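You operate a simulated robot arm through the tools that you are given. There is no shell and no other tool. Be economical: measure what you need, move in short steps, check, and stop when the job is done.

Carry out the task below with a simulated robot arm. There is one attempt and no reset: what you move stays moved.

TASK
Latch the blue block down in its cradle with the green key.
Fine: block into the cradle between the latches first; turn the silver and the gold latch to HOLD with the key; stand the key back in its holder.

It is judged by the outcome, as a careful person would: the job done as asked, and still so three seconds after it is handed in. It fails if anything else is knocked over, pushed out of place, dropped, spilled or broken.

THE ROBOT
A 7-joint arm with a two-finger parallel gripper, fixed in place. Base frame: the origin is at the foot of the arm, x ahead of it, y to its left, z up; the work surface is at about z = 3. Lengths are in mm, angles in rad, forces in N, time in s.
With the tool pointing down near the work surface it reaches from about 240 to 620 mm from the base axis. Its first joint turns from -1.152 to 1.152 rad. Payload 2.6 kg.
Tool frame: the origin (TCP) lies between the finger pads and is the grasp point; the fingertips stand 30 mm ahead of it; z points along the fingers, y is the line along which they close. The gripper opens to 94 mm. The fingers are 28 mm wide and 10 mm thick; the gripper's body (50 by 96 mm) begins 55 mm behind the TCP.
Orientation is that of the tool frame in the base frame, as a unit quaternion [x, y, z, w]. With the fingers straight down and closing along the base's y, the tool's x points along the base's -x, its y along +y and its z along -z.

THE INTERFACE
- The arm moves only by the tool nudge_tool. Its argument "increments" is a list of rows, each an object of numbers (a shift or turn left out is 0, a gripper value left out holds the last): "rx", "ry", "rz": the turn, a rotation vector about the base's x, y, z in rad; "x", "y", "z": the shift along the base's x, y, z in mm; "grip": the gripper command, from -1 (shut) to 1 (fully open), values between in proportion. In form: [{"rx": .., "ry": .., "rz": .., "x": .., "y": .., "z": .., "grip": ..}, ...]. A call has 1 to 8 rows; each row is the pose to reach, as a shift and turn from the pose commanded when the call began. A row lasts 0.2 s, in which the tool goes at most 50 mm and 0.15 rad; a call with a longer step from one row to the next is refused whole, and so is a gripper value outside its range. A pose out of reach is approached as far as the arm can. The call stops where the force on the tool passes 70 N (or 10 N more than at its start, if that is more) or the arm is blocked; 0.2 s more then pass. The fingers move at their own pace (about 72 mm/s each) and stop on an object; they squeeze with about 42 N. The grip force told is the motor's: it shows also when the fingers shut on nothing. Time passes only in rows, and 0.2 s behind the last, so rows that repeat a pose let the fingers close. It gives the time, the measured TCP pose, the force on the tool (base axes), the opening and the grip force at its end, in the units of the frame above (readings bear some noise).
- Cameras (640 x 400 px; columns grow to the right, rows downward): "scene" is fixed at [42.9, 438.3, 563.8]; the picture's right is [-0.68, -0.74, 0.00], its down [-0.43, 0.40, -0.81] and it looks along [0.60, -0.55, -0.59] (base axes); focal length 346 px, centre (320, 200). "wrist" rides on the gripper at [-37, 0, -58] in the tool frame; the picture's right is [0.00, -1.00, 0.00], its down [0.97, 0.00, -0.24] and it looks along [0.24, 0.00, 0.97] (tool axes); focal length 218 px, centre (320, 200).
- grab_frame(camera): a new picture of that camera. No time passes.
- pixel_to_xyz(camera, pixels): there is no depth. For up to 12 entries [column, row, z] of the newest picture of that camera ("zoom" is the newest enlarged one), the place [x, y] in the base frame at which the ray of that pixel passes the height z, good to about 2 mm. No time passes.
- enlarge(camera, box): a new picture of the part [left, top, right, bottom] of that camera's present view, enlarged. No time passes.
- finish_job(): hands the job in; it is judged then, once.

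Work in short steps. Measure before you move; look again where a grasp or a placing could have gone wrong, and mend it. You have 80 turns and 34 pictures in all, the two below and enlarged ones among them. Open the gripper and draw the arm clear of the work before you hand the job in, unless the task says otherwise; then end with one line.

The tools are called after "Call:" as a command line: name --argument value ..., lists and objects as JSON in quotes. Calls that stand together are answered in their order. nudge_tool: Moves the arm, as the interface text tells. Its arguments: {"type":"object","properties":{"increments":{"type":"array"}},"required":["increments"]} The other tools are called the same way: grab_frame (camera) takes a picture; pixel_to_xyz (camera, pixels) gives the place at which the rays of pixels pass given heights; enlarge (camera, box) takes an enlarged picture of a part of a camera's view; finish_job () hands the job in.

At the start:

```text
clock: 0.0
ee_pos: [394.6, 227.1, 314.0]
ee_rot: [0.001, 1.0, 0.001, 0.0]
wrist_force: [-0.5, 0.0, -0.4]
gripper_width: 93.8
gripper_force: 0.1
```

scene: 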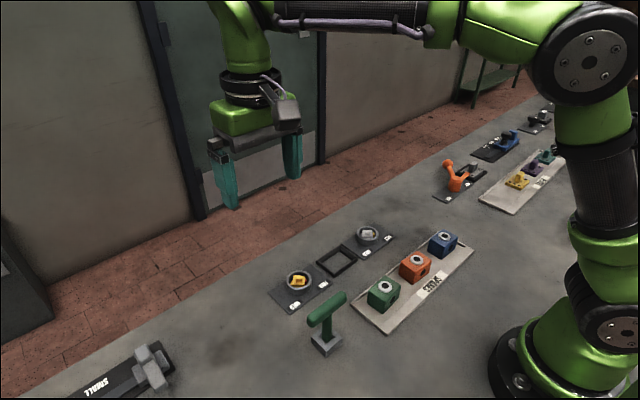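
wrist: 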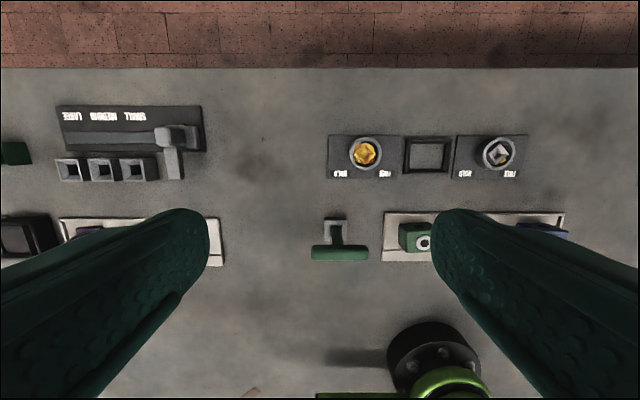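

The cradle lies between the gold latch (298,282) and the silver latch (368,234); the blue block is at (443,242) and the key at (326,320). I'll enlarge to measure.

Call:
enlarge --camera "scene" --box '[260, 210, 480, 360]'

Call:
enlarge --camera "wrist" --box '[300, 120, 580, 280]'

```text
2.67 times, centred on (370, 285) of scene
```

zoom: 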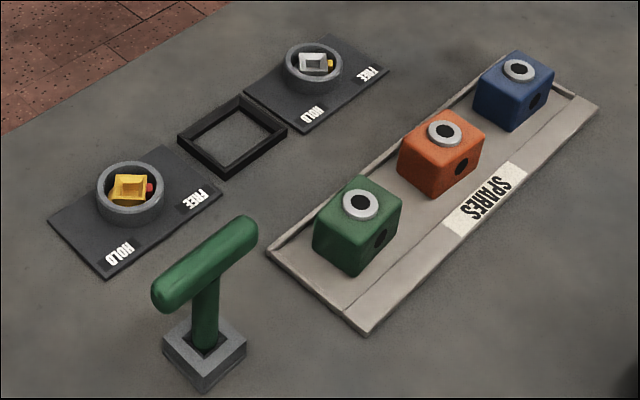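

```text
2.29 times, centred on (440, 200) of wrist
```

zoom: 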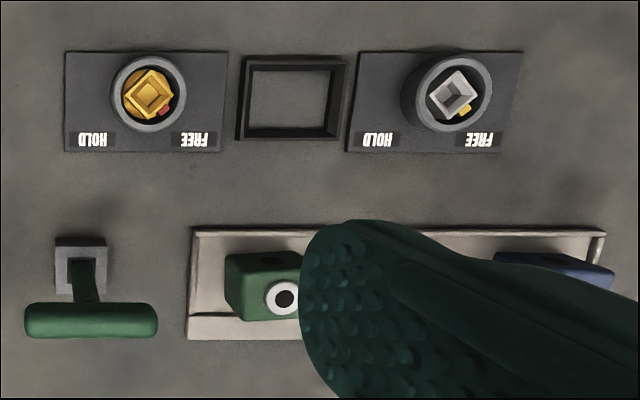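

Measure key points from the wrist zoom.

Call:
pixel_to_xyz --camera "zoom" --pixels '[[148, 92, 20], [454, 92, 20], [165, 111, 20], [464, 110, 20], [92, 140, 5], [195, 140, 5], [378, 140, 5], [479, 140, 5], [292, 98, 10], [80, 245, 15], [92, 320, 70], [555, 280, 30]]'

Call:
pixel_to_xyz --camera "scene" --pixels '[[448, 234, 45], [443, 254, 3], [430, 233, 45], [304, 282, 20], [368, 232, 20], [340, 262, 10], [326, 345, 15], [349, 296, 80], [313, 322, 80], [430, 243, 3]]'

```text
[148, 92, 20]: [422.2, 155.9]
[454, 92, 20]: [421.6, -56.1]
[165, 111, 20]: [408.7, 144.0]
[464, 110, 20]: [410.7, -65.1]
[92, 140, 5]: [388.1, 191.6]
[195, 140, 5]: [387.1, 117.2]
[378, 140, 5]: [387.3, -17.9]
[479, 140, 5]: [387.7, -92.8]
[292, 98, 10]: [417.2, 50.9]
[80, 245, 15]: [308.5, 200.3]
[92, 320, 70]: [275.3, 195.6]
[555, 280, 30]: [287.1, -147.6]
```

```text
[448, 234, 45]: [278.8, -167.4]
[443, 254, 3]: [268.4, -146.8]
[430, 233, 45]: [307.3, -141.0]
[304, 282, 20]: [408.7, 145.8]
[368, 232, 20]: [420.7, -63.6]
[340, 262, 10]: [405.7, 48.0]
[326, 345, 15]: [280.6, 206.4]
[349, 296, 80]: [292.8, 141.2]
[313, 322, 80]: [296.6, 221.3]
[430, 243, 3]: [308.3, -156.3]
```

Move over the blue block to view it.

Call:
nudge_tool --increments '[{"x": -7, "y": -47, "grip": 1}, {"x": -14, "y": -94}, {"x": -21, "y": -141}, {"x": -28, "y": -188}, {"x": -35, "y": -235}, {"x": -42, "y": -282}, {"x": -49, "y": -329}, {"x": -56, "y": -376}]'

Call:
grab_frame --camera "wrist"

```text
clock: 1.8
ee_pos: [338.6, -150.7, 314.7]
ee_rot: [0.0, 1.0, 0.0, 0.0]
wrist_force: [-0.5, 0.1, -0.4]
gripper_width: 94.0
gripper_force: 0.1
```

```text
29 pictures are left
```

wrist: 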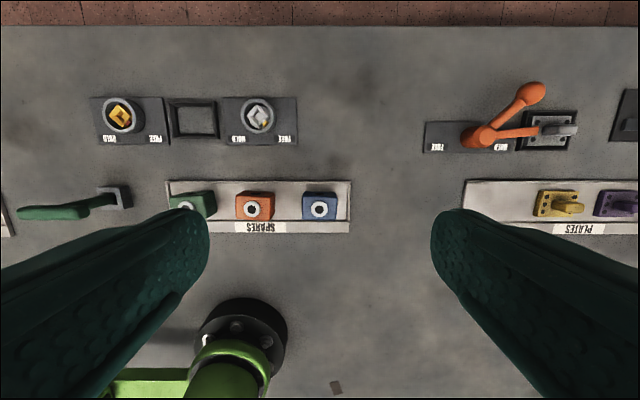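

Call:
enlarge --camera "wrist" --box '[160, 90, 360, 240]'

```text
2.67 times, centred on (260, 165) of wrist
```

zoom: 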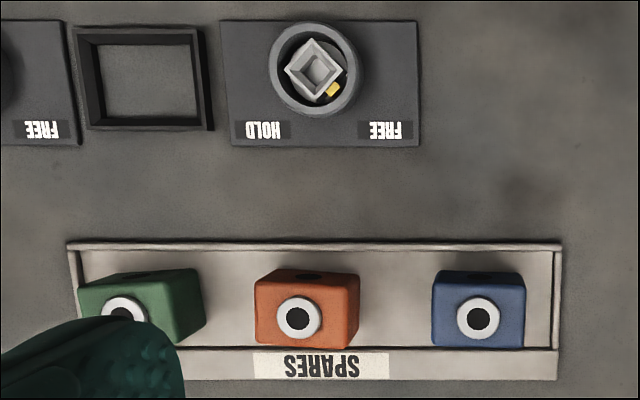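

Call:
pixel_to_xyz --camera "zoom" --pixels '[[433, 318, 43], [523, 318, 43], [478, 348, 43], [478, 288, 43], [478, 270, 43], [478, 318, 43], [78, 75, 15], [208, 75, 15], [140, 32, 15], [140, 125, 15], [315, 68, 25], [333, 90, 20]]'

Call:
enlarge --camera "scene" --box '[395, 215, 485, 275]'

```text
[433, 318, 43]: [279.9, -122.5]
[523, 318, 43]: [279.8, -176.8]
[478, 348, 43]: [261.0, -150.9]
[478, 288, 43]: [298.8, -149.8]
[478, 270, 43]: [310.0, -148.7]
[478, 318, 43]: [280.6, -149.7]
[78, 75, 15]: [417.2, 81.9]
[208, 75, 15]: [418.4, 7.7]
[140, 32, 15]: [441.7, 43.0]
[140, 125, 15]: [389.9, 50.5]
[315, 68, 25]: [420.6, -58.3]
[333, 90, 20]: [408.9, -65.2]
```

```text
6.67 times, centred on (440, 245) of scene
```

zoom: 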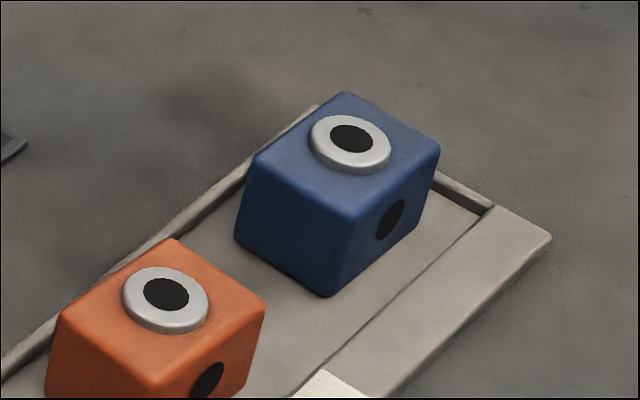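

Call:
pixel_to_xyz --camera "zoom" --pixels '[[253, 162, 43], [345, 93, 43], [440, 148, 43], [350, 217, 43], [327, 296, 6], [235, 241, 6], [350, 217, 48], [345, 93, 48], [253, 162, 48], [440, 148, 48], [350, 145, 48]]'

```text
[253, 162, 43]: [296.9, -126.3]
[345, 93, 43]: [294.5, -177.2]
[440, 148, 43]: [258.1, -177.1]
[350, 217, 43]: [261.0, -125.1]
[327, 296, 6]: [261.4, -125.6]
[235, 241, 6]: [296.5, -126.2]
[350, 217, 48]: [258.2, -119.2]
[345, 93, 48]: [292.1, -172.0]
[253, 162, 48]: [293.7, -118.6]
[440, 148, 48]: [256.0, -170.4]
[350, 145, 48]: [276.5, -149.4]
```

Blue block: centre ≈(278,-151), about 37×52, top z≈43. Descend to it with a 70 mm opening.

Call:
nudge_tool --increments '[{"x": -20, "z": -40, "grip": 0.49}, {"x": -40, "z": -80}, {"x": -60.6, "z": -120}, {"x": -60.6, "z": -165}, {"x": -60.6, "z": -205}, {"x": -60.6, "z": -220}]'

Call:
grab_frame --camera "wrist"

```text
clock: 3.2
ee_pos: [280.1, -150.7, 92.7]
ee_rot: [0.0, 1.0, 0.0, 0.0]
wrist_force: [-0.6, 0.2, 0.0]
gripper_width: 70.3
gripper_force: 0.1
```

```text
26 pictures are left
```

wrist: 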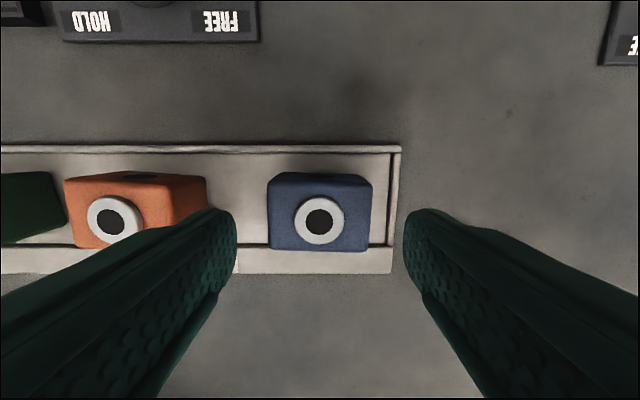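

Call:
pixel_to_xyz --camera "wrist" --pixels '[[320, 220, 45], [320, 250, 43], [268, 230, 43], [373, 230, 43], [397, 220, 8], [320, 172, 7]]'

Call:
nudge_tool --increments '[{"x": -1.5, "z": -20}, {"x": -1.5, "z": -43}, {"x": -1.5, "z": -43, "grip": -1}, {"x": -1.5, "z": -43}, {"x": -1.5, "z": -43}]'

```text
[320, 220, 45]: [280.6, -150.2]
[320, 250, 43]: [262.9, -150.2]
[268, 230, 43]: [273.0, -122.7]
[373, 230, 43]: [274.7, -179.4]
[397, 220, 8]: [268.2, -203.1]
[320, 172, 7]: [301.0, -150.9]
```

```text
clock: 4.4
ee_pos: [278.2, -148.8, 52.6]
ee_rot: [0.0, 1.0, 0.0, -0.001]
wrist_force: [-0.6, -0.5, -1.5]
gripper_width: 55.5
gripper_force: 41.7
```

Gripped (55.5 mm). Lift and carry toward the cradle, stopping short in x to view it.

Call:
nudge_tool --increments '[{"z": 40}, {"z": 85}, {"z": 110, "y": 40}, {"x": 20, "y": 80, "z": 110}, {"x": 40, "y": 120, "z": 110}, {"x": 55, "y": 160, "z": 110}, {"x": 65, "y": 197, "z": 110}]'

Call:
grab_frame --camera "wrist"

```text
clock: 6.0
ee_pos: [344.0, 49.0, 163.3]
ee_rot: [0.0, 1.0, 0.0, 0.0]
wrist_force: [0.2, 0.2, -2.6]
gripper_width: 55.5
gripper_force: 42.4
```

```text
25 pictures are left
```

wrist: 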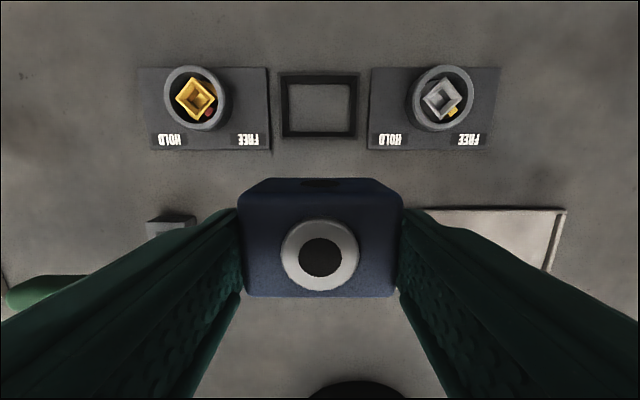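

Call:
enlarge --camera "wrist" --box '[240, 50, 400, 150]'

```text
4.00 times, centred on (320, 100) of wrist
```

zoom: 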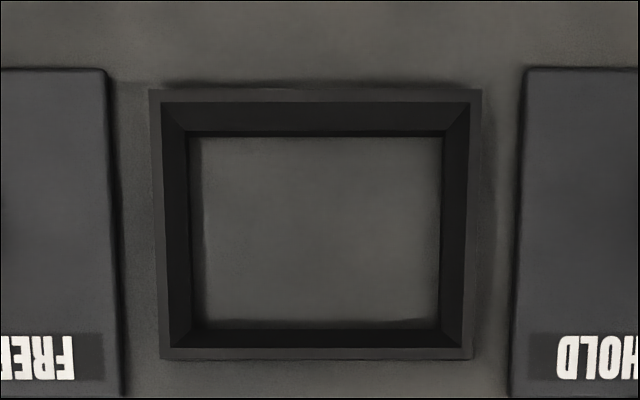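

Call:
pixel_to_xyz --camera "zoom" --pixels '[[164, 232, 15], [468, 232, 15], [190, 232, 3], [441, 232, 3], [316, 102, 15], [316, 347, 15], [316, 135, 3], [316, 328, 3], [150, 95, 15], [481, 95, 15], [160, 357, 15], [472, 357, 15]]'

Call:
enlarge --camera "scene" --box '[305, 235, 375, 285]'

```text
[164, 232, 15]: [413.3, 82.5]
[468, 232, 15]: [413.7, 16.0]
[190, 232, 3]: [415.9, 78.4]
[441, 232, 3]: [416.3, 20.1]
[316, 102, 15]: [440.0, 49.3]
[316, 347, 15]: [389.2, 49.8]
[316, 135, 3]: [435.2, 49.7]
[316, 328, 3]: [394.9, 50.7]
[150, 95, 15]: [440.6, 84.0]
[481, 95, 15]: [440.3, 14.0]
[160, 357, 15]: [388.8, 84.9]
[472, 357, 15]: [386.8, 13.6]
```

```text
8.00 times, centred on (340, 260) of scene
```

zoom: 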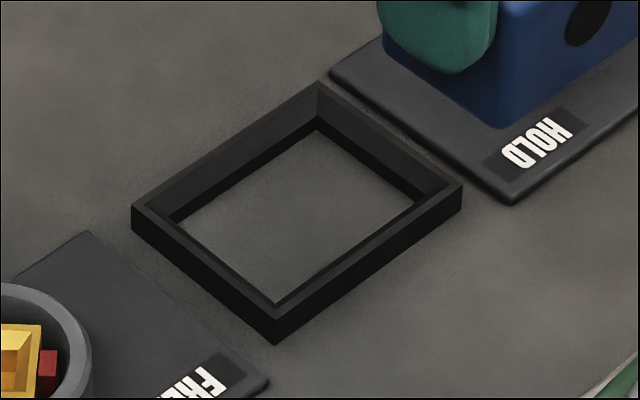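

Call:
pixel_to_xyz --camera "wrist" --pixels '[[320, 297, 154], [320, 297, 150], [320, 178, 116], [320, 193, 154], [320, 256, 156], [320, 184, 134]]'

Call:
enlarge --camera "scene" --box '[320, 150, 440, 260]'

```text
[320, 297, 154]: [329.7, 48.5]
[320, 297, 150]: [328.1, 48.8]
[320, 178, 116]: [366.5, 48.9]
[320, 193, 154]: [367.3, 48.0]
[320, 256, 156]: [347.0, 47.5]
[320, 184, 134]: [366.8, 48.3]
```

```text
3.64 times, centred on (380, 205) of scene
```

zoom: 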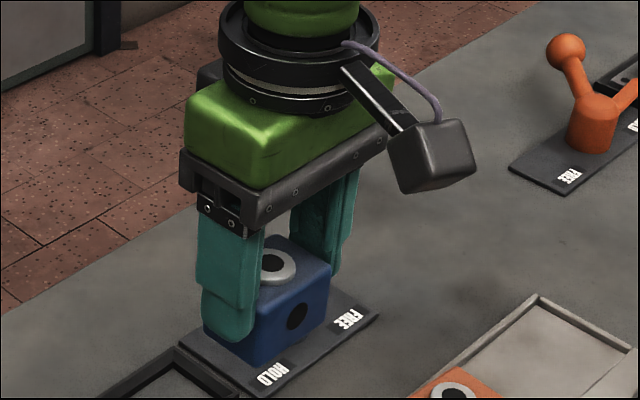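

Call:
pixel_to_xyz --camera "scene" --pixels '[[316.5, 260.9, 13], [339.75, 245.4, 13], [357.9, 258.1, 13], [334.5, 273.5, 13], [339.6, 251, 3], [334.5, 277.9, 3]]'

Call:
pixel_to_xyz --camera "zoom" --pixels '[[276, 264, 157], [332, 262, 154], [255, 292, 154], [254, 366, 116], [326, 322, 116]]'

```text
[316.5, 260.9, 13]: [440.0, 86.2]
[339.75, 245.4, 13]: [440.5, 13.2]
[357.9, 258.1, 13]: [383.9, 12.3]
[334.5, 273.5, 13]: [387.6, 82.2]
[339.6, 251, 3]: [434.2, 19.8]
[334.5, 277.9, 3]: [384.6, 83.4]
```

```text
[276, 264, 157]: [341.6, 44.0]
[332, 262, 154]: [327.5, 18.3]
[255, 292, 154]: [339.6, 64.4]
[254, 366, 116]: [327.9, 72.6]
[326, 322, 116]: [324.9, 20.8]
```

Move over the cradle and lower to just over its rim.

Call:
nudge_tool --increments '[{"x": 35, "y": 0.3}, {"x": 68.5, "y": 0.3}, {"x": 68.5, "y": 0.3, "z": -45}, {"x": 68.5, "y": 0.3, "z": -85}, {"x": 68.5, "y": 0.3, "z": -94}, {"x": 68.5, "y": 0.3, "z": -94}]'

Call:
enlarge --camera "scene" --box '[290, 210, 390, 290]'

Call:
enlarge --camera "wrist" --box '[220, 140, 420, 310]'

```text
clock: 7.4
ee_pos: [412.0, 49.8, 66.5]
ee_rot: [0.0, 1.0, 0.0, 0.0]
wrist_force: [-0.9, -0.7, -2.2]
gripper_width: 55.4
gripper_force: 41.9
```

```text
5.00 times, centred on (340, 250) of scene
```

zoom: 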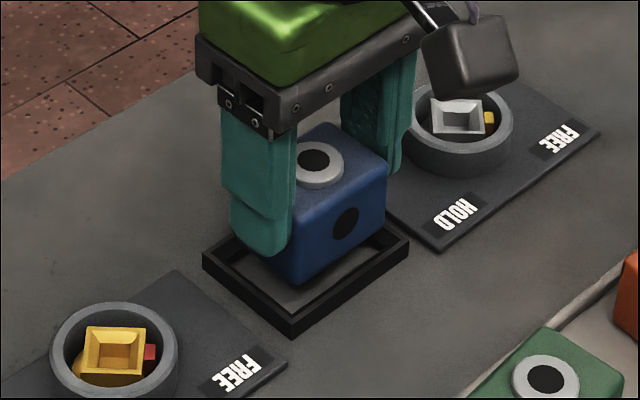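

```text
2.35 times, centred on (320, 225) of wrist
```

zoom: 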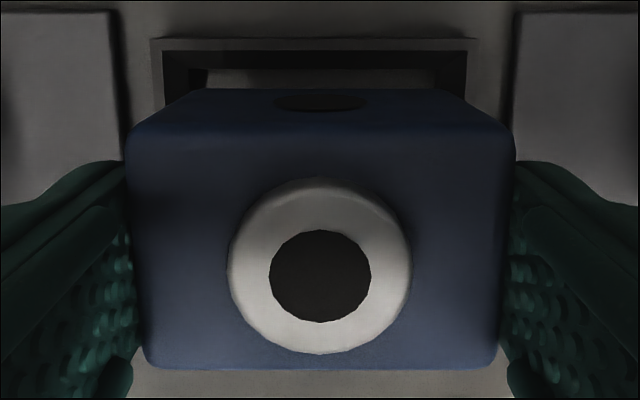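

Call:
pixel_to_xyz --camera "zoom" --pixels '[[150, 42, 13], [478, 42, 13], [320, 90, 19], [320, 40, 13], [320, 68, 3], [128, 135, 19], [515, 135, 19], [320, 369, 55], [207, 75, 3], [435, 75, 3]]'

```text
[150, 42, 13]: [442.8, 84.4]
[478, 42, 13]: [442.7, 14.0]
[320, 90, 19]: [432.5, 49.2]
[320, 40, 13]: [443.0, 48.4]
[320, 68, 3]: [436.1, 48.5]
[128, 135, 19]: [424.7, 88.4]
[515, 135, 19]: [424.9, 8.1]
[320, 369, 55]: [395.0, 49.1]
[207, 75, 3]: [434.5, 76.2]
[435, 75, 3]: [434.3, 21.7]
```

Block centre reads ≈413.7 vs cradle ≈415.5 in x: shift +1.5 and lower in.

Call:
nudge_tool --increments '[{"x": 1.5}, {"x": 1.5, "z": -5}, {"x": 1.5, "z": -10}, {"x": 1.5, "z": -14}, {"x": 1.5, "z": -17}]'

```text
clock: 8.6
ee_pos: [411.5, 48.6, 50.5]
ee_rot: [0.0, 1.0, 0.0, 0.0]
wrist_force: [0.2, 1.7, -1.5]
gripper_width: 55.4
gripper_force: 42.2
```

Call:
enlarge --camera "scene" --box '[290, 210, 390, 290]'

```text
5.00 times, centred on (340, 250) of scene
```

zoom: 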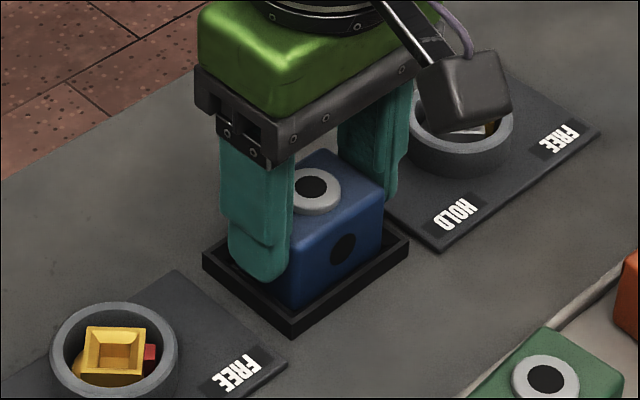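

Block is entering the cradle with little force; lower a little more.

Call:
nudge_tool --increments '[{"z": -1.5}, {"z": -3}, {"z": -3}]'

```text
clock: 9.4
ee_pos: [411.4, 48.8, 48.8]
ee_rot: [0.0, 1.0, 0.001, 0.001]
wrist_force: [-10.7, 0.6, 28.1]
gripper_width: 55.5
gripper_force: 41.8
```

Call:
enlarge --camera "wrist" --box '[220, 140, 420, 310]'

Call:
enlarge --camera "scene" --box '[310, 225, 380, 285]'

```text
2.35 times, centred on (320, 225) of wrist
```

zoom: 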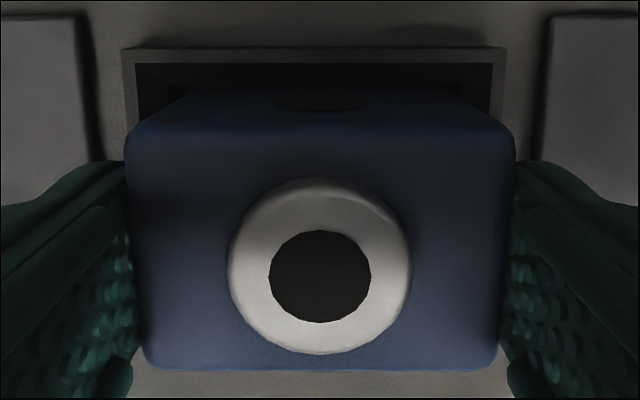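

```text
6.67 times, centred on (345, 255) of scene
```

zoom: 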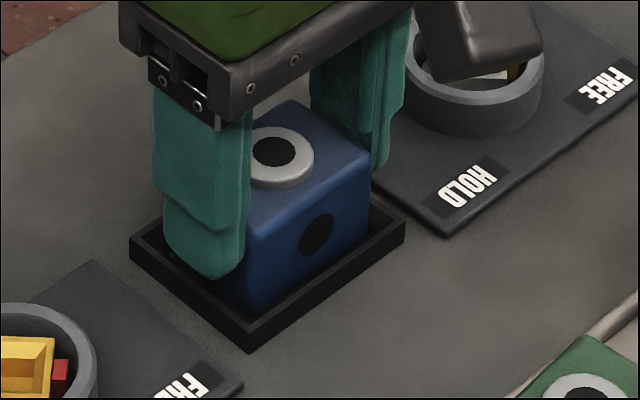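

Looks seated. Release with a modest opening and lift straight up.

Call:
nudge_tool --increments '[{"z": 0, "grip": 0.4}, {"z": 0}, {"z": 0}, {"z": 30}, {"z": 70}, {"z": 110}, {"z": 150, "x": -30}, {"z": 160, "x": -65}]'

Call:
grab_frame --camera "wrist"

Call:
enlarge --camera "scene" --box '[270, 215, 400, 355]'

```text
clock: 11.2
ee_pos: [345.8, 46.6, 205.9]
ee_rot: [0.0, 1.0, 0.0, 0.0]
wrist_force: [-0.1, 0.3, -0.6]
gripper_width: 65.9
gripper_force: 0.1
```

```text
16 pictures are left
```

wrist: 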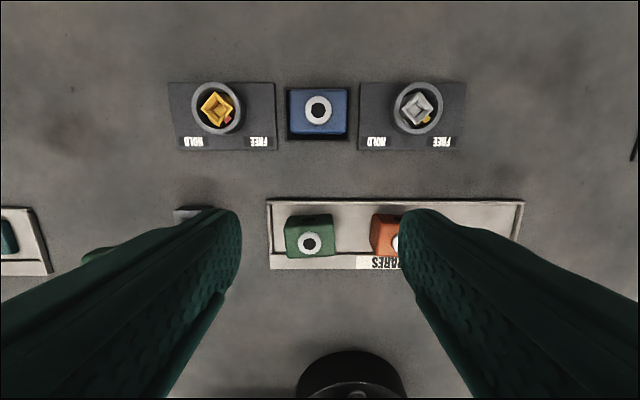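

```text
2.86 times, centred on (335, 285) of scene
```

zoom: 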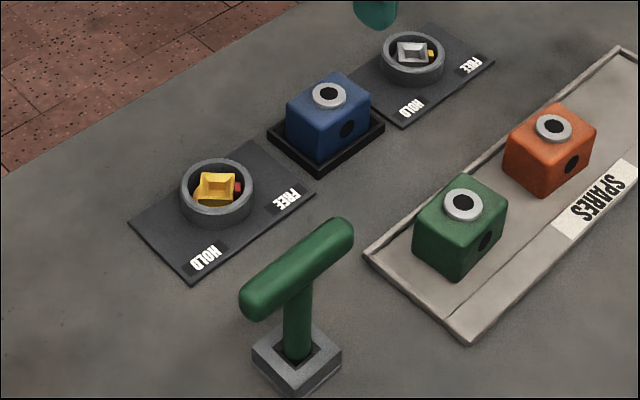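

Block seated. Now move to view the key from above.

Call:
nudge_tool --increments '[{"x": -2, "y": 40, "z": 10, "grip": 1}, {"x": -4, "y": 80, "z": 20}, {"x": -6, "y": 120, "z": 25}, {"x": -6, "y": 150, "z": 25}, {"x": -6, "y": 150, "z": 25}]'

Call:
enlarge --camera "wrist" --box '[220, 150, 420, 275]'

```text
clock: 12.4
ee_pos: [341.2, 198.1, 232.8]
ee_rot: [-0.001, 1.0, 0.0, 0.0]
wrist_force: [0.1, 0.2, 0.4]
gripper_width: 94.1
gripper_force: 0.0
```

```text
3.20 times, centred on (320, 212) of wrist
```

zoom: 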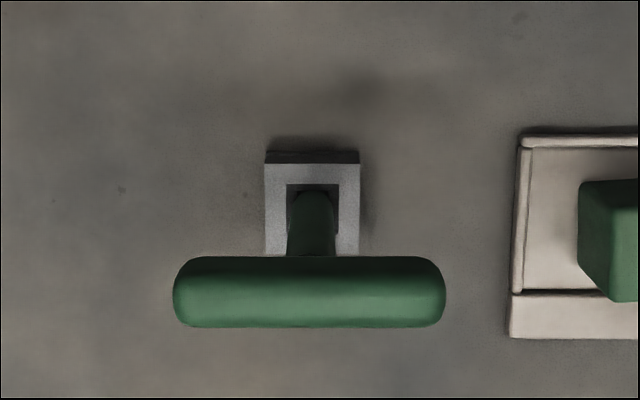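

Call:
pixel_to_xyz --camera "zoom" --pixels '[[173, 292, 98], [446, 292, 98], [309, 256, 98], [309, 328, 98], [265, 163, 20], [360, 163, 20], [286, 185, 20], [340, 185, 20], [312, 190, 20], [309, 292, 98], [309, 292, 85], [309, 292, 110]]'

Call:
pixel_to_xyz --camera "scene" --pixels '[[327, 309, 98], [327, 309, 85], [327, 309, 110], [326.5, 352.5, 3], [312, 339, 20], [343, 333, 20], [326, 346, 20], [328, 322, 20], [349, 297, 98], [309, 319, 98]]'

```text
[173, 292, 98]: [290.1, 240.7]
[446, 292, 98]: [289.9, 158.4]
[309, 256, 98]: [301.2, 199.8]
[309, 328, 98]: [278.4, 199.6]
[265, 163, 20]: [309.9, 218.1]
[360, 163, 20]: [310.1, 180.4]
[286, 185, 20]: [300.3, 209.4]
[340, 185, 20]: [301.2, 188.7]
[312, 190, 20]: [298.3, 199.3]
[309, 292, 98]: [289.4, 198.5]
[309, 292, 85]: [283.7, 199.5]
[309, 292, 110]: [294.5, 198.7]
```

```text
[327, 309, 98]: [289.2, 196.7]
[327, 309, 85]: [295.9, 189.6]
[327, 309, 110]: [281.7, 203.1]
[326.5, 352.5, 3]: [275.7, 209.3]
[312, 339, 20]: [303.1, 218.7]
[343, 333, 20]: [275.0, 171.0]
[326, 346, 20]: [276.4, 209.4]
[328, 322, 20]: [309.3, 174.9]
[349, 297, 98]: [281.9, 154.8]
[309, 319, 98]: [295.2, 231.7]
```

Bar centre ≈(289.5,199,98), lying along y. Rotate the gripper +90° while moving above it.

Call:
nudge_tool --increments '[{"rz": 0.143, "x": -8}, {"rz": 0.286, "x": -16}, {"rz": 0.428, "x": -24}, {"rz": 0.571, "x": -32}, {"rz": 0.714, "x": -40}, {"rz": 0.857, "x": -51}]'

Call:
nudge_tool --increments '[{"rz": 0.143}, {"rz": 0.286}, {"rz": 0.428}, {"rz": 0.571}, {"rz": 0.714}, {"rz": 0.714, "z": -40}, {"rz": 0.714, "z": -60}]'

Call:
grab_frame --camera "wrist"

```text
clock: 13.8
ee_pos: [290.1, 197.1, 230.4]
ee_rot: [-0.417, 0.909, 0.0, 0.0]
wrist_force: [-0.2, -0.2, 0.1]
gripper_width: 94.0
gripper_force: 0.1
```

```text
clock: 15.4
ee_pos: [290.3, 199.1, 171.9]
ee_rot: [0.708, -0.706, 0.0, 0.0]
wrist_force: [1.0, 0.1, 0.3]
gripper_width: 94.1
gripper_force: 0.1
```

```text
13 pictures are left
```

wrist: 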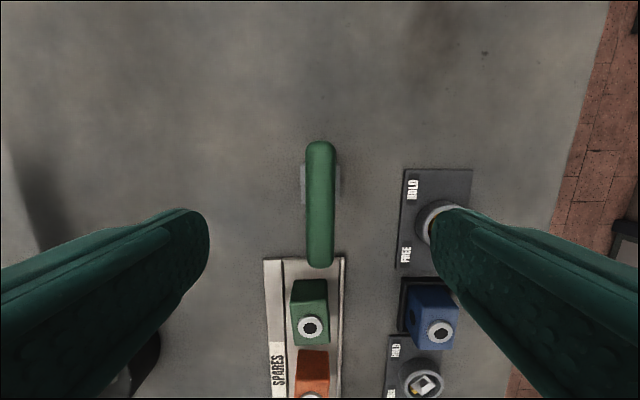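

Bar is centred between the fingers (col 320). Descend and grip.

Call:
nudge_tool --increments '[{"z": -40}, {"z": -76}, {"z": -76, "grip": -1}, {"z": -76}, {"z": -76}, {"z": -76}, {"z": -76}]'

```text
clock: 17.0
ee_pos: [289.9, 199.2, 95.1]
ee_rot: [-0.707, 0.707, 0.001, 0.0]
wrist_force: [0.6, -0.4, -0.6]
gripper_width: 21.9
gripper_force: 42.0
```

Gripped (21.9 mm). Lift straight up.

Call:
nudge_tool --increments '[{"z": 15}, {"z": 40}, {"z": 70}, {"z": 95}, {"z": 95}]'

Call:
enlarge --camera "scene" --box '[260, 190, 420, 370]'

```text
clock: 18.2
ee_pos: [291.1, 197.9, 192.2]
ee_rot: [0.708, -0.706, 0.001, 0.0]
wrist_force: [-0.5, 0.0, -2.1]
gripper_width: 21.9
gripper_force: 41.6
```

```text
2.22 times, centred on (340, 280) of scene
```

zoom: 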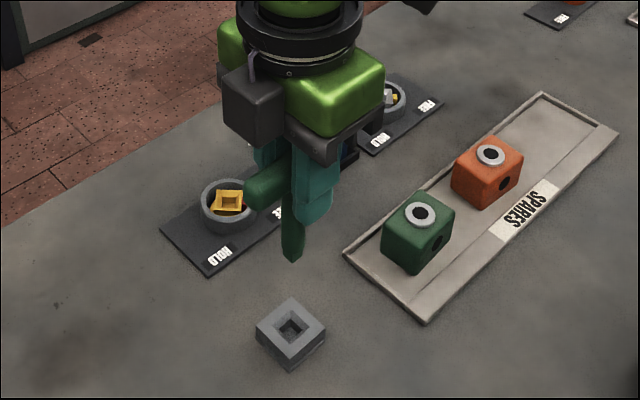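

Call:
pixel_to_xyz --camera "scene" --pixels '[[299, 280.1, 15], [299, 280.1, 25], [299, 280.1, 35], [367.5, 232.9, 15], [367.5, 232.9, 25], [367.5, 232.9, 35], [327.4, 307, 97], [327.4, 307, 101]]'

```text
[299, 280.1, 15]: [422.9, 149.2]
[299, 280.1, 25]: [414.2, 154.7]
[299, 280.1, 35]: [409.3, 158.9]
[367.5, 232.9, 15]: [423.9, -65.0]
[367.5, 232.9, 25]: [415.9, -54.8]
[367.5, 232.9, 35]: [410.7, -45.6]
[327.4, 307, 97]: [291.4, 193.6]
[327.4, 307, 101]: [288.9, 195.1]
```

Rotate to the socket's 45° orientation and stop short of the gold latch to view it.

Call:
nudge_tool --increments '[{"x": 12, "y": -16, "rz": -0.131}, {"x": 24, "y": -32, "rz": -0.262}, {"x": 36, "y": -48, "rz": -0.393}, {"x": 48, "y": -64, "rz": -0.524}, {"x": 60, "y": -80, "rz": -0.655}, {"x": 73, "y": -98, "rz": -0.785}, {"x": 73, "y": -98, "rz": -0.785}]'

Call:
enlarge --camera "wrist" --box '[240, 40, 400, 140]'

```text
clock: 19.8
ee_pos: [362.2, 99.5, 191.1]
ee_rot: [-0.382, 0.924, 0.001, 0.0]
wrist_force: [0.3, 1.4, -1.7]
gripper_width: 21.8
gripper_force: 42.2
```

```text
4.00 times, centred on (320, 90) of wrist
```

zoom: 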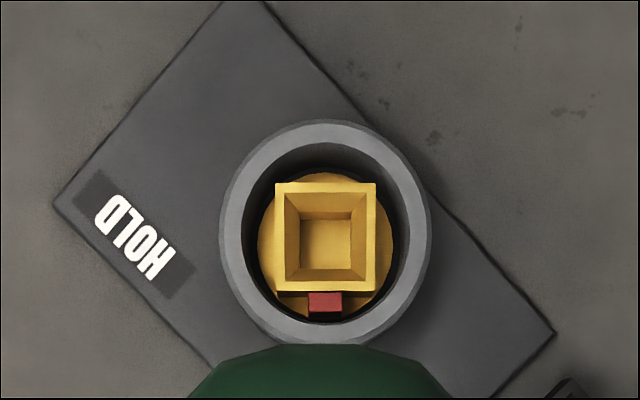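

Call:
pixel_to_xyz --camera "zoom" --pixels '[[325, 237, 20], [325, 237, 25], [325, 237, 30], [325.5, 244, 12], [274, 237, 25], [376, 237, 25], [325, 182, 25], [325, 291, 25], [326, 232, 25], [274, 237, 28], [376, 237, 28]]'

```text
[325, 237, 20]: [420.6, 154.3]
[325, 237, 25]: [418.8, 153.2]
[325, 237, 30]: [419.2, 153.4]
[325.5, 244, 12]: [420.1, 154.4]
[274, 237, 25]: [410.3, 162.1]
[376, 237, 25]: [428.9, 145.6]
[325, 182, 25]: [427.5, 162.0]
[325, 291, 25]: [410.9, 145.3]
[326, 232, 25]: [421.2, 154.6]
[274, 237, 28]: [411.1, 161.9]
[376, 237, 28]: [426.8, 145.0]
```

Socket centre ≈(418.5,153.6). Move above it and lower until the key tip is just over the socket.

Call:
nudge_tool --increments '[{"x": 28, "y": 27}, {"x": 56.1, "y": 53.6}, {"x": 56.1, "y": 53.6, "z": -35}, {"x": 56.1, "y": 53.6, "z": -62}, {"x": 56.1, "y": 53.6, "z": -62}]'

Call:
enlarge --camera "scene" --box '[260, 230, 340, 310]'

```text
clock: 21.0
ee_pos: [419.4, 152.6, 130.3]
ee_rot: [-0.383, 0.924, 0.0, 0.0]
wrist_force: [0.0, 0.0, -0.6]
gripper_width: 21.7
gripper_force: 41.8
```

```text
5.00 times, centred on (300, 270) of scene
```

zoom: 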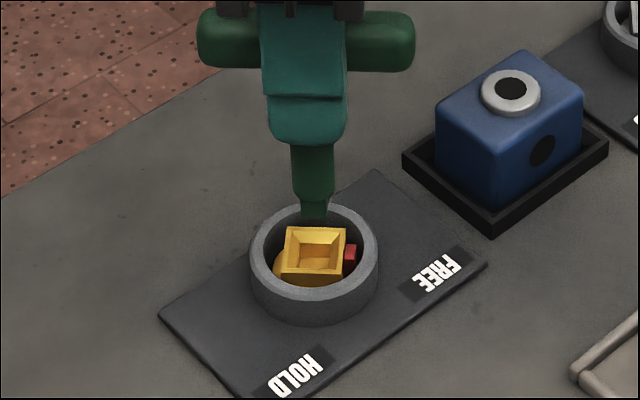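

Tip (314,218) is laterally aligned with the socket mouth (314,250). Lower into it.

Call:
nudge_tool --increments '[{"z": -8}, {"z": -14}, {"z": -18}, {"z": -22}, {"z": -25}, {"z": -25}]'

Call:
enlarge --camera "scene" --box '[260, 230, 340, 310]'

```text
clock: 22.4
ee_pos: [419.9, 153.1, 104.7]
ee_rot: [-0.383, 0.924, 0.0, 0.0]
wrist_force: [-0.7, 0.3, -1.9]
gripper_width: 21.9
gripper_force: 42.3
```

```text
5.00 times, centred on (300, 270) of scene
```

zoom: 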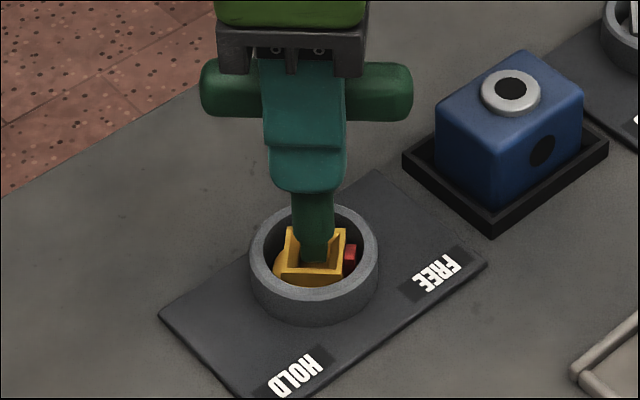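

It's in the socket without force; go a little deeper until it seats.

Call:
nudge_tool --increments '[{"z": -2}, {"z": -4}, {"z": -6}, {"z": -6}]'

```text
clock: 23.4
ee_pos: [419.8, 153.2, 97.8]
ee_rot: [-0.383, 0.924, 0.0, 0.0]
wrist_force: [0.0, 0.2, -1.6]
gripper_width: 21.9
gripper_force: 42.2
```

Call:
nudge_tool --increments '[{"z": -1.5}, {"z": -3}, {"z": -3}]'

```text
clock: 24.2
ee_pos: [421.9, 153.6, 96.1]
ee_rot: [-0.382, 0.924, -0.001, 0.003]
wrist_force: [-5.4, -2.8, 30.0]
gripper_width: 21.8
gripper_force: 42.2
```

Bottomed (30 N). Ease up 2 mm and start turning clockwise (FREE→HOLD).

Call:
nudge_tool --increments '[{"z": 2}, {"z": 2, "rz": -0.1}, {"z": 2, "rz": -0.24}, {"z": 2, "rz": -0.38}, {"z": 2, "rz": -0.52}, {"z": 2, "rz": -0.52}]'

Call:
enlarge --camera "scene" --box '[260, 230, 340, 310]'

```text
clock: 25.6
ee_pos: [419.6, 154.8, 96.5]
ee_rot: [-0.132, 0.991, 0.0, 0.0]
wrist_force: [5.9, 4.3, -3.1]
gripper_width: 22.2
gripper_force: 42.1
```

```text
5.00 times, centred on (300, 270) of scene
```

zoom: 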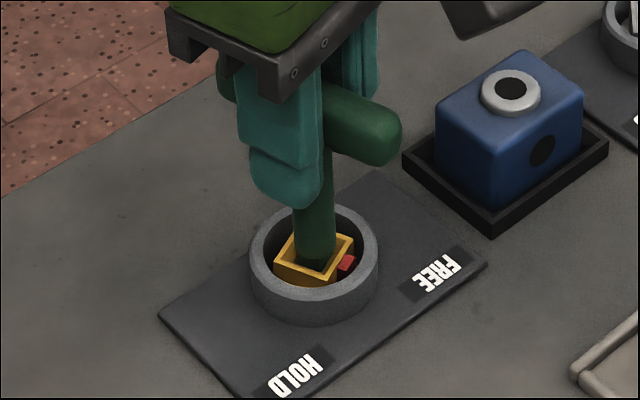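

Latch turns with the key, marker moving toward HOLD. Continue the remaining ~1.05 rad.

Call:
nudge_tool --increments '[{"rz": -0.14}, {"rz": -0.28}, {"rz": -0.42}, {"rz": -0.56}, {"rz": -0.7}, {"rz": -0.84}, {"rz": -0.97}, {"rz": -1.05}]'

Call:
enlarge --camera "scene" --box '[260, 230, 340, 310]'

```text
clock: 27.4
ee_pos: [418.4, 155.4, 97.1]
ee_rot: [0.383, 0.924, 0.0, 0.0]
wrist_force: [2.8, 3.8, -1.3]
gripper_width: 21.7
gripper_force: 42.1
```

```text
5.00 times, centred on (300, 270) of scene
```

zoom: 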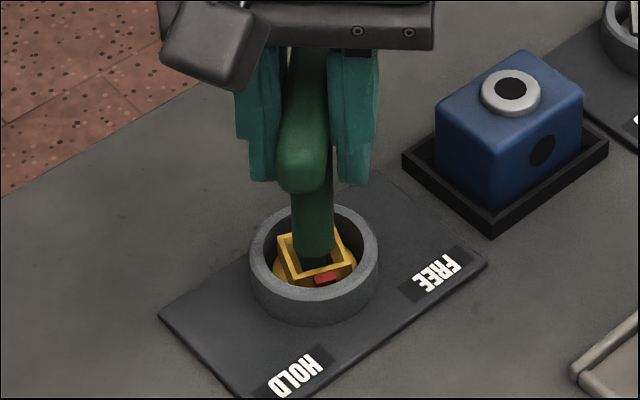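

Marker (328,278) lags short of the HOLD direction because of play (expected ≈(313,278)); turn about 0.4 rad further.

Call:
nudge_tool --increments '[{"rz": -0.13}, {"rz": -0.26}, {"rz": -0.4}, {"rz": -0.4}]'

Call:
enlarge --camera "scene" --box '[270, 250, 330, 300]'

```text
clock: 28.4
ee_pos: [418.6, 154.6, 97.4]
ee_rot: [0.558, 0.83, 0.001, 0.0]
wrist_force: [-0.3, 9.4, 2.4]
gripper_width: 21.9
gripper_force: 42.4
```

```text
8.00 times, centred on (300, 275) of scene
```

zoom: 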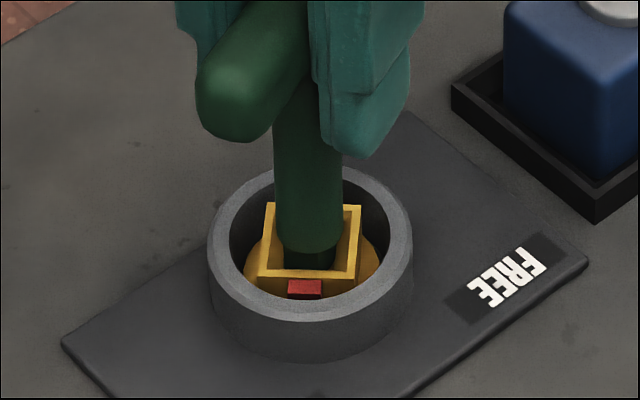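

Gold marker now points at HOLD. Turn back slightly within the play, then withdraw straight up.

Call:
nudge_tool --increments '[{"rz": 0.13}, {"rz": 0.26}, {"rz": 0.36}, {"rz": 0.36, "z": 12}, {"rz": 0.36, "z": 30}, {"rz": 0.36, "z": 60}, {"rz": 0.36, "z": 90}]'

Call:
nudge_tool --increments '[{"y": -25, "rz": 0.145}, {"y": -50, "rz": 0.29}, {"y": -75, "rz": 0.435}, {"y": -100, "rz": 0.58}, {"y": -125, "rz": 0.725}, {"y": -150, "rz": 0.87}, {"y": -180, "rz": 1.01}, {"y": -209.5, "rz": 1.15}]'

Call:
nudge_tool --increments '[{"rz": 0.145}, {"rz": 0.29}, {"rz": 0.435}, {"rz": 0.435, "z": -35}, {"rz": 0.435, "z": -56}, {"rz": 0.435, "z": -56}]'

Call:
enlarge --camera "scene" --box '[280, 190, 410, 300]'

```text
clock: 30.0
ee_pos: [419.5, 154.2, 188.6]
ee_rot: [0.401, 0.916, 0.0, 0.0]
wrist_force: [-0.4, -0.1, -2.3]
gripper_width: 21.8
gripper_force: 42.3
```

```text
clock: 31.8
ee_pos: [418.0, -55.9, 187.4]
ee_rot: [-0.163, 0.987, -0.001, -0.001]
wrist_force: [-0.1, 0.8, -1.9]
gripper_width: 22.0
gripper_force: 42.1
```

```text
clock: 33.2
ee_pos: [418.0, -55.2, 132.2]
ee_rot: [-0.372, 0.928, 0.0, 0.0]
wrist_force: [0.6, -0.1, -1.2]
gripper_width: 21.8
gripper_force: 42.6
```

```text
3.64 times, centred on (345, 245) of scene
```

zoom: 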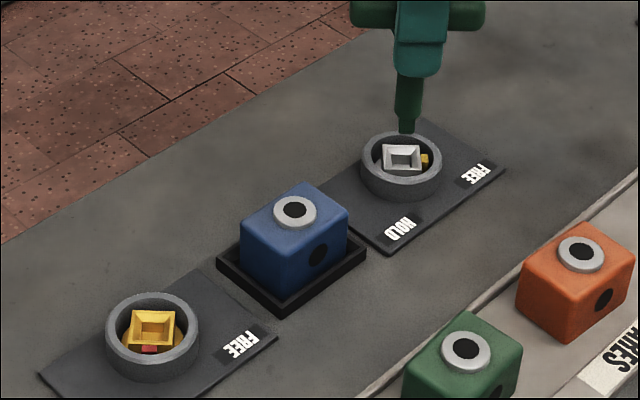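

Tip (407,131) is ~4 px right of socket centre (403,155): shift (+1,+1.8) and lower in.

Call:
nudge_tool --increments '[{"x": 1, "y": 1.8}, {"x": 1, "y": 1.8, "z": -10}, {"x": 1, "y": 1.8, "z": -17}, {"x": 1, "y": 1.8, "z": -23}, {"x": 1, "y": 1.8, "z": -28}, {"x": 1, "y": 1.8, "z": -32}, {"x": 1, "y": 1.8, "z": -34}]'

```text
clock: 34.8
ee_pos: [419.7, -54.6, 97.9]
ee_rot: [-0.372, 0.928, 0.0, 0.0]
wrist_force: [-0.6, 0.0, -2.1]
gripper_width: 21.8
gripper_force: 42.1
```

Seated to the same depth as in the gold one. Turn by the same final yaw as worked before (total −1.95 rad).

Call:
nudge_tool --increments '[{"z": -0.7, "rz": -0.13}, {"z": -0.7, "rz": -0.27}, {"z": -0.7, "rz": -0.41}, {"z": -0.7, "rz": -0.55}, {"z": -0.7, "rz": -0.69}, {"z": -0.7, "rz": -0.83}, {"z": -0.7, "rz": -0.97}]'

Call:
nudge_tool --increments '[{"rz": -0.14}, {"rz": -0.28}, {"rz": -0.42}, {"rz": -0.56}, {"rz": -0.7}, {"rz": -0.84}, {"rz": -0.975}, {"rz": -0.975}]'

Call:
enlarge --camera "scene" --box '[335, 205, 395, 255]'

```text
clock: 36.4
ee_pos: [420.2, -54.4, 97.3]
ee_rot: [0.106, 0.994, 0.0, 0.0]
wrist_force: [-4.1, -3.1, 7.6]
gripper_width: 21.7
gripper_force: 42.0
```

```text
clock: 38.2
ee_pos: [420.8, -55.0, 96.1]
ee_rot: [0.56, 0.829, 0.0, 0.0]
wrist_force: [1.4, -6.4, -0.2]
gripper_width: 21.7
gripper_force: 42.7
```

```text
8.00 times, centred on (365, 230) of scene
```

zoom: 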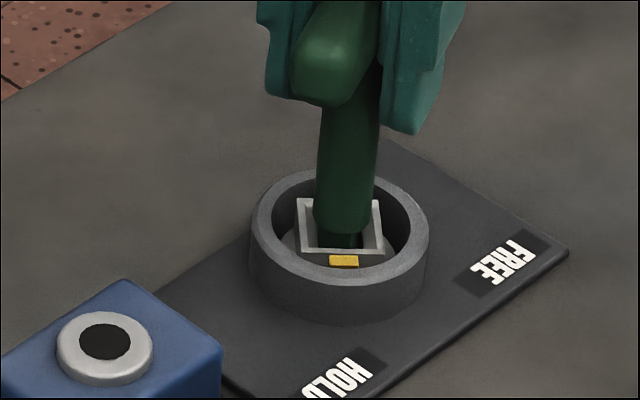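

Silver marker (344,261) is within ~5° of HOLD; add a touch more turn, then relieve the play and withdraw.

Call:
nudge_tool --increments '[{"rz": -0.09}, {"rz": -0.09}, {"rz": 0.04}, {"rz": 0.17}, {"rz": 0.3}, {"rz": 0.4}, {"rz": 0.4, "z": 15}, {"rz": 0.4, "z": 40}]'

Call:
nudge_tool --increments '[{"z": 30}, {"z": 55}, {"z": 55, "rz": 0.14, "x": -10}, {"z": 55, "rz": 0.28, "x": -20}, {"z": 55, "rz": 0.42, "x": -30}, {"z": 55, "rz": 0.56, "x": -40}, {"z": 55, "rz": 0.7, "x": -50, "y": 20}, {"z": 55, "rz": 0.84, "x": -60, "y": 50}]'

```text
clock: 40.0
ee_pos: [419.2, -54.2, 136.3]
ee_rot: [0.381, 0.925, 0.001, -0.001]
wrist_force: [-0.6, -0.1, -0.8]
gripper_width: 22.1
gripper_force: 42.4
```

```text
clock: 41.8
ee_pos: [359.4, -2.2, 191.5]
ee_rot: [-0.029, 1.0, -0.001, 0.0]
wrist_force: [-0.3, 0.6, -1.3]
gripper_width: 21.8
gripper_force: 42.2
```

Carry the key back to the holder, turning to its original yaw (+1.515 rad to go).

Call:
nudge_tool --increments '[{"rz": 0.14, "x": -9, "y": 25}, {"rz": 0.28, "x": -18, "y": 50}, {"rz": 0.42, "x": -27, "y": 75}, {"rz": 0.56, "x": -36, "y": 100}, {"rz": 0.7, "x": -45, "y": 125}, {"rz": 0.84, "x": -54, "y": 150}, {"rz": 0.98, "x": -63, "y": 175}, {"rz": 1.12, "x": -70.1, "y": 202.1}]'

Call:
nudge_tool --increments '[{"rz": 0.14}, {"rz": 0.28}, {"rz": 0.395}, {"rz": 0.395, "z": -30}, {"rz": 0.395, "z": -55}, {"rz": 0.395, "z": -55}]'

Call:
enlarge --camera "scene" --box '[260, 210, 410, 370]'

```text
clock: 43.6
ee_pos: [288.5, 198.5, 193.0]
ee_rot: [-0.556, 0.831, 0.0, 0.0]
wrist_force: [-0.5, -0.3, -1.4]
gripper_width: 21.7
gripper_force: 42.1
```

```text
clock: 45.0
ee_pos: [289.5, 196.9, 135.9]
ee_rot: [0.708, -0.706, 0.0, 0.0]
wrist_force: [0.0, 0.0, -1.3]
gripper_width: 21.9
gripper_force: 41.3
```

```text
2.50 times, centred on (335, 290) of scene
```

zoom: 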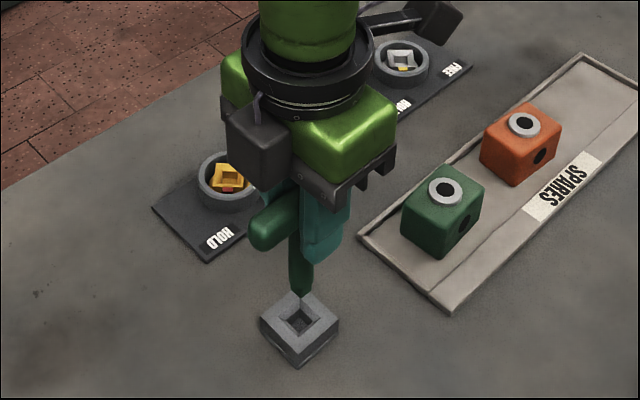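

Tip (303,297) is just above the holder hole (301,320), ~1.4 mm right. Shift slightly and lower in.

Call:
nudge_tool --increments '[{"x": 0.5, "y": 1.2}, {"x": 0.5, "y": 1.2, "z": -10}, {"x": 0.5, "y": 1.2, "z": -18}, {"x": 0.5, "y": 1.2, "z": -25}, {"x": 0.5, "y": 1.2, "z": -32}, {"x": 0.5, "y": 1.2, "z": -37}, {"x": 0.5, "y": 1.2, "z": -39}]'

```text
clock: 46.6
ee_pos: [290.4, 199.1, 97.2]
ee_rot: [0.708, -0.707, 0.0, 0.0]
wrist_force: [0.0, -0.5, -1.1]
gripper_width: 21.8
gripper_force: 42.0
```

Depth nearly matches the original (95.1). Lower the last bit until contact.

Call:
nudge_tool --increments '[{"z": -1}, {"z": -2}, {"z": -2}]'

```text
clock: 47.4
ee_pos: [291.0, 198.8, 95.9]
ee_rot: [-0.707, 0.707, 0.0, 0.001]
wrist_force: [0.4, 0.1, -1.5]
gripper_width: 22.0
gripper_force: 41.9
```

Call:
nudge_tool --increments '[{"z": -1}, {"z": -1}]'

```text
clock: 48.0
ee_pos: [290.9, 198.3, 94.0]
ee_rot: [-0.707, 0.707, 0.0, 0.0]
wrist_force: [-0.5, 0.2, -1.9]
gripper_width: 22.0
gripper_force: 42.3
```

Call:
nudge_tool --increments '[{"z": -1}, {"z": -2}, {"z": -2}]'

```text
clock: 48.8
ee_pos: [291.4, 198.7, 93.7]
ee_rot: [0.708, -0.706, 0.0, -0.002]
wrist_force: [-4.1, -4.7, 23.5]
gripper_width: 21.7
gripper_force: 41.7
```

Bottomed (23 N). Ease up 1 mm, release, and lift away.

Call:
nudge_tool --increments '[{"z": 1}, {"z": 1, "grip": 0.2}, {"z": 1}, {"z": 1, "grip": 0.9}, {"z": 1}, {"z": 40}, {"z": 80}, {"z": 120}]'

Call:
nudge_tool --increments '[{"z": 40}, {"z": 60, "x": 10, "rz": -0.14}, {"z": 60, "x": 20, "rz": -0.28, "y": -10}, {"z": 60, "x": 30, "rz": -0.42, "y": -35}, {"z": 60, "x": 40, "rz": -0.56, "y": -60}, {"z": 60, "x": 45, "rz": -0.7, "y": -90}, {"z": 60, "x": 50, "rz": -0.84, "y": -120}, {"z": 60, "x": 55, "rz": -0.98, "y": -145}]'

Call:
nudge_tool --increments '[{"rz": -0.14}, {"rz": -0.28}, {"rz": -0.42}, {"rz": -0.591}, {"rz": -0.591}]'

```text
clock: 50.6
ee_pos: [287.7, 200.3, 214.6]
ee_rot: [0.707, -0.707, 0.0, 0.001]
wrist_force: [0.6, -0.1, -0.5]
gripper_width: 89.3
gripper_force: 0.0
```

```text
clock: 52.4
ee_pos: [344.9, 54.0, 273.0]
ee_rot: [-0.291, 0.957, 0.0, 0.0]
wrist_force: [-0.4, 0.0, 0.8]
gripper_width: 89.6
gripper_force: 0.1
```

```text
refused: row 4 steps farther than a row can; nothing moved
```

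Call:
nudge_tool --increments '[{"rz": -0.14}, {"rz": -0.28}, {"rz": -0.42}, {"rz": -0.56}, {"rz": -0.591}, {"rz": -0.591}]'

Call:
enlarge --camera "wrist" --box '[200, 85, 430, 215]'

Call:
enlarge --camera "scene" --box '[260, 210, 410, 370]'

```text
clock: 53.8
ee_pos: [346.0, 54.5, 272.8]
ee_rot: [0.0, 1.0, -0.001, 0.0]
wrist_force: [1.1, -0.6, -0.3]
gripper_width: 89.3
gripper_force: 0.1
```

```text
2.78 times, centred on (315, 150) of wrist
```

zoom: 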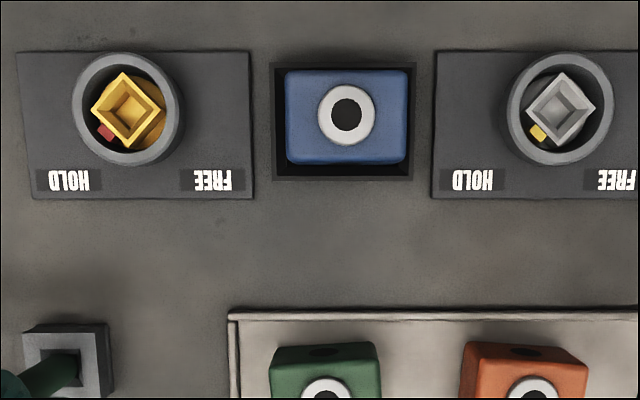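

```text
2.50 times, centred on (335, 290) of scene
```

zoom: 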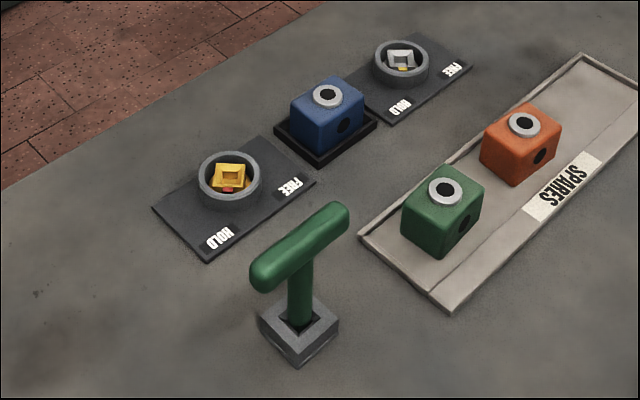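

Both markers point to HOLD, the block sits in the cradle between the latches, the key is upright in its holder, and the arm is clear. I'm handing in.

Call:
finish_job

```text
The job is handed in.
```

The blue block is in its cradle, both the silver and gold latches are turned to HOLD, and the green key is back standing in its holder.
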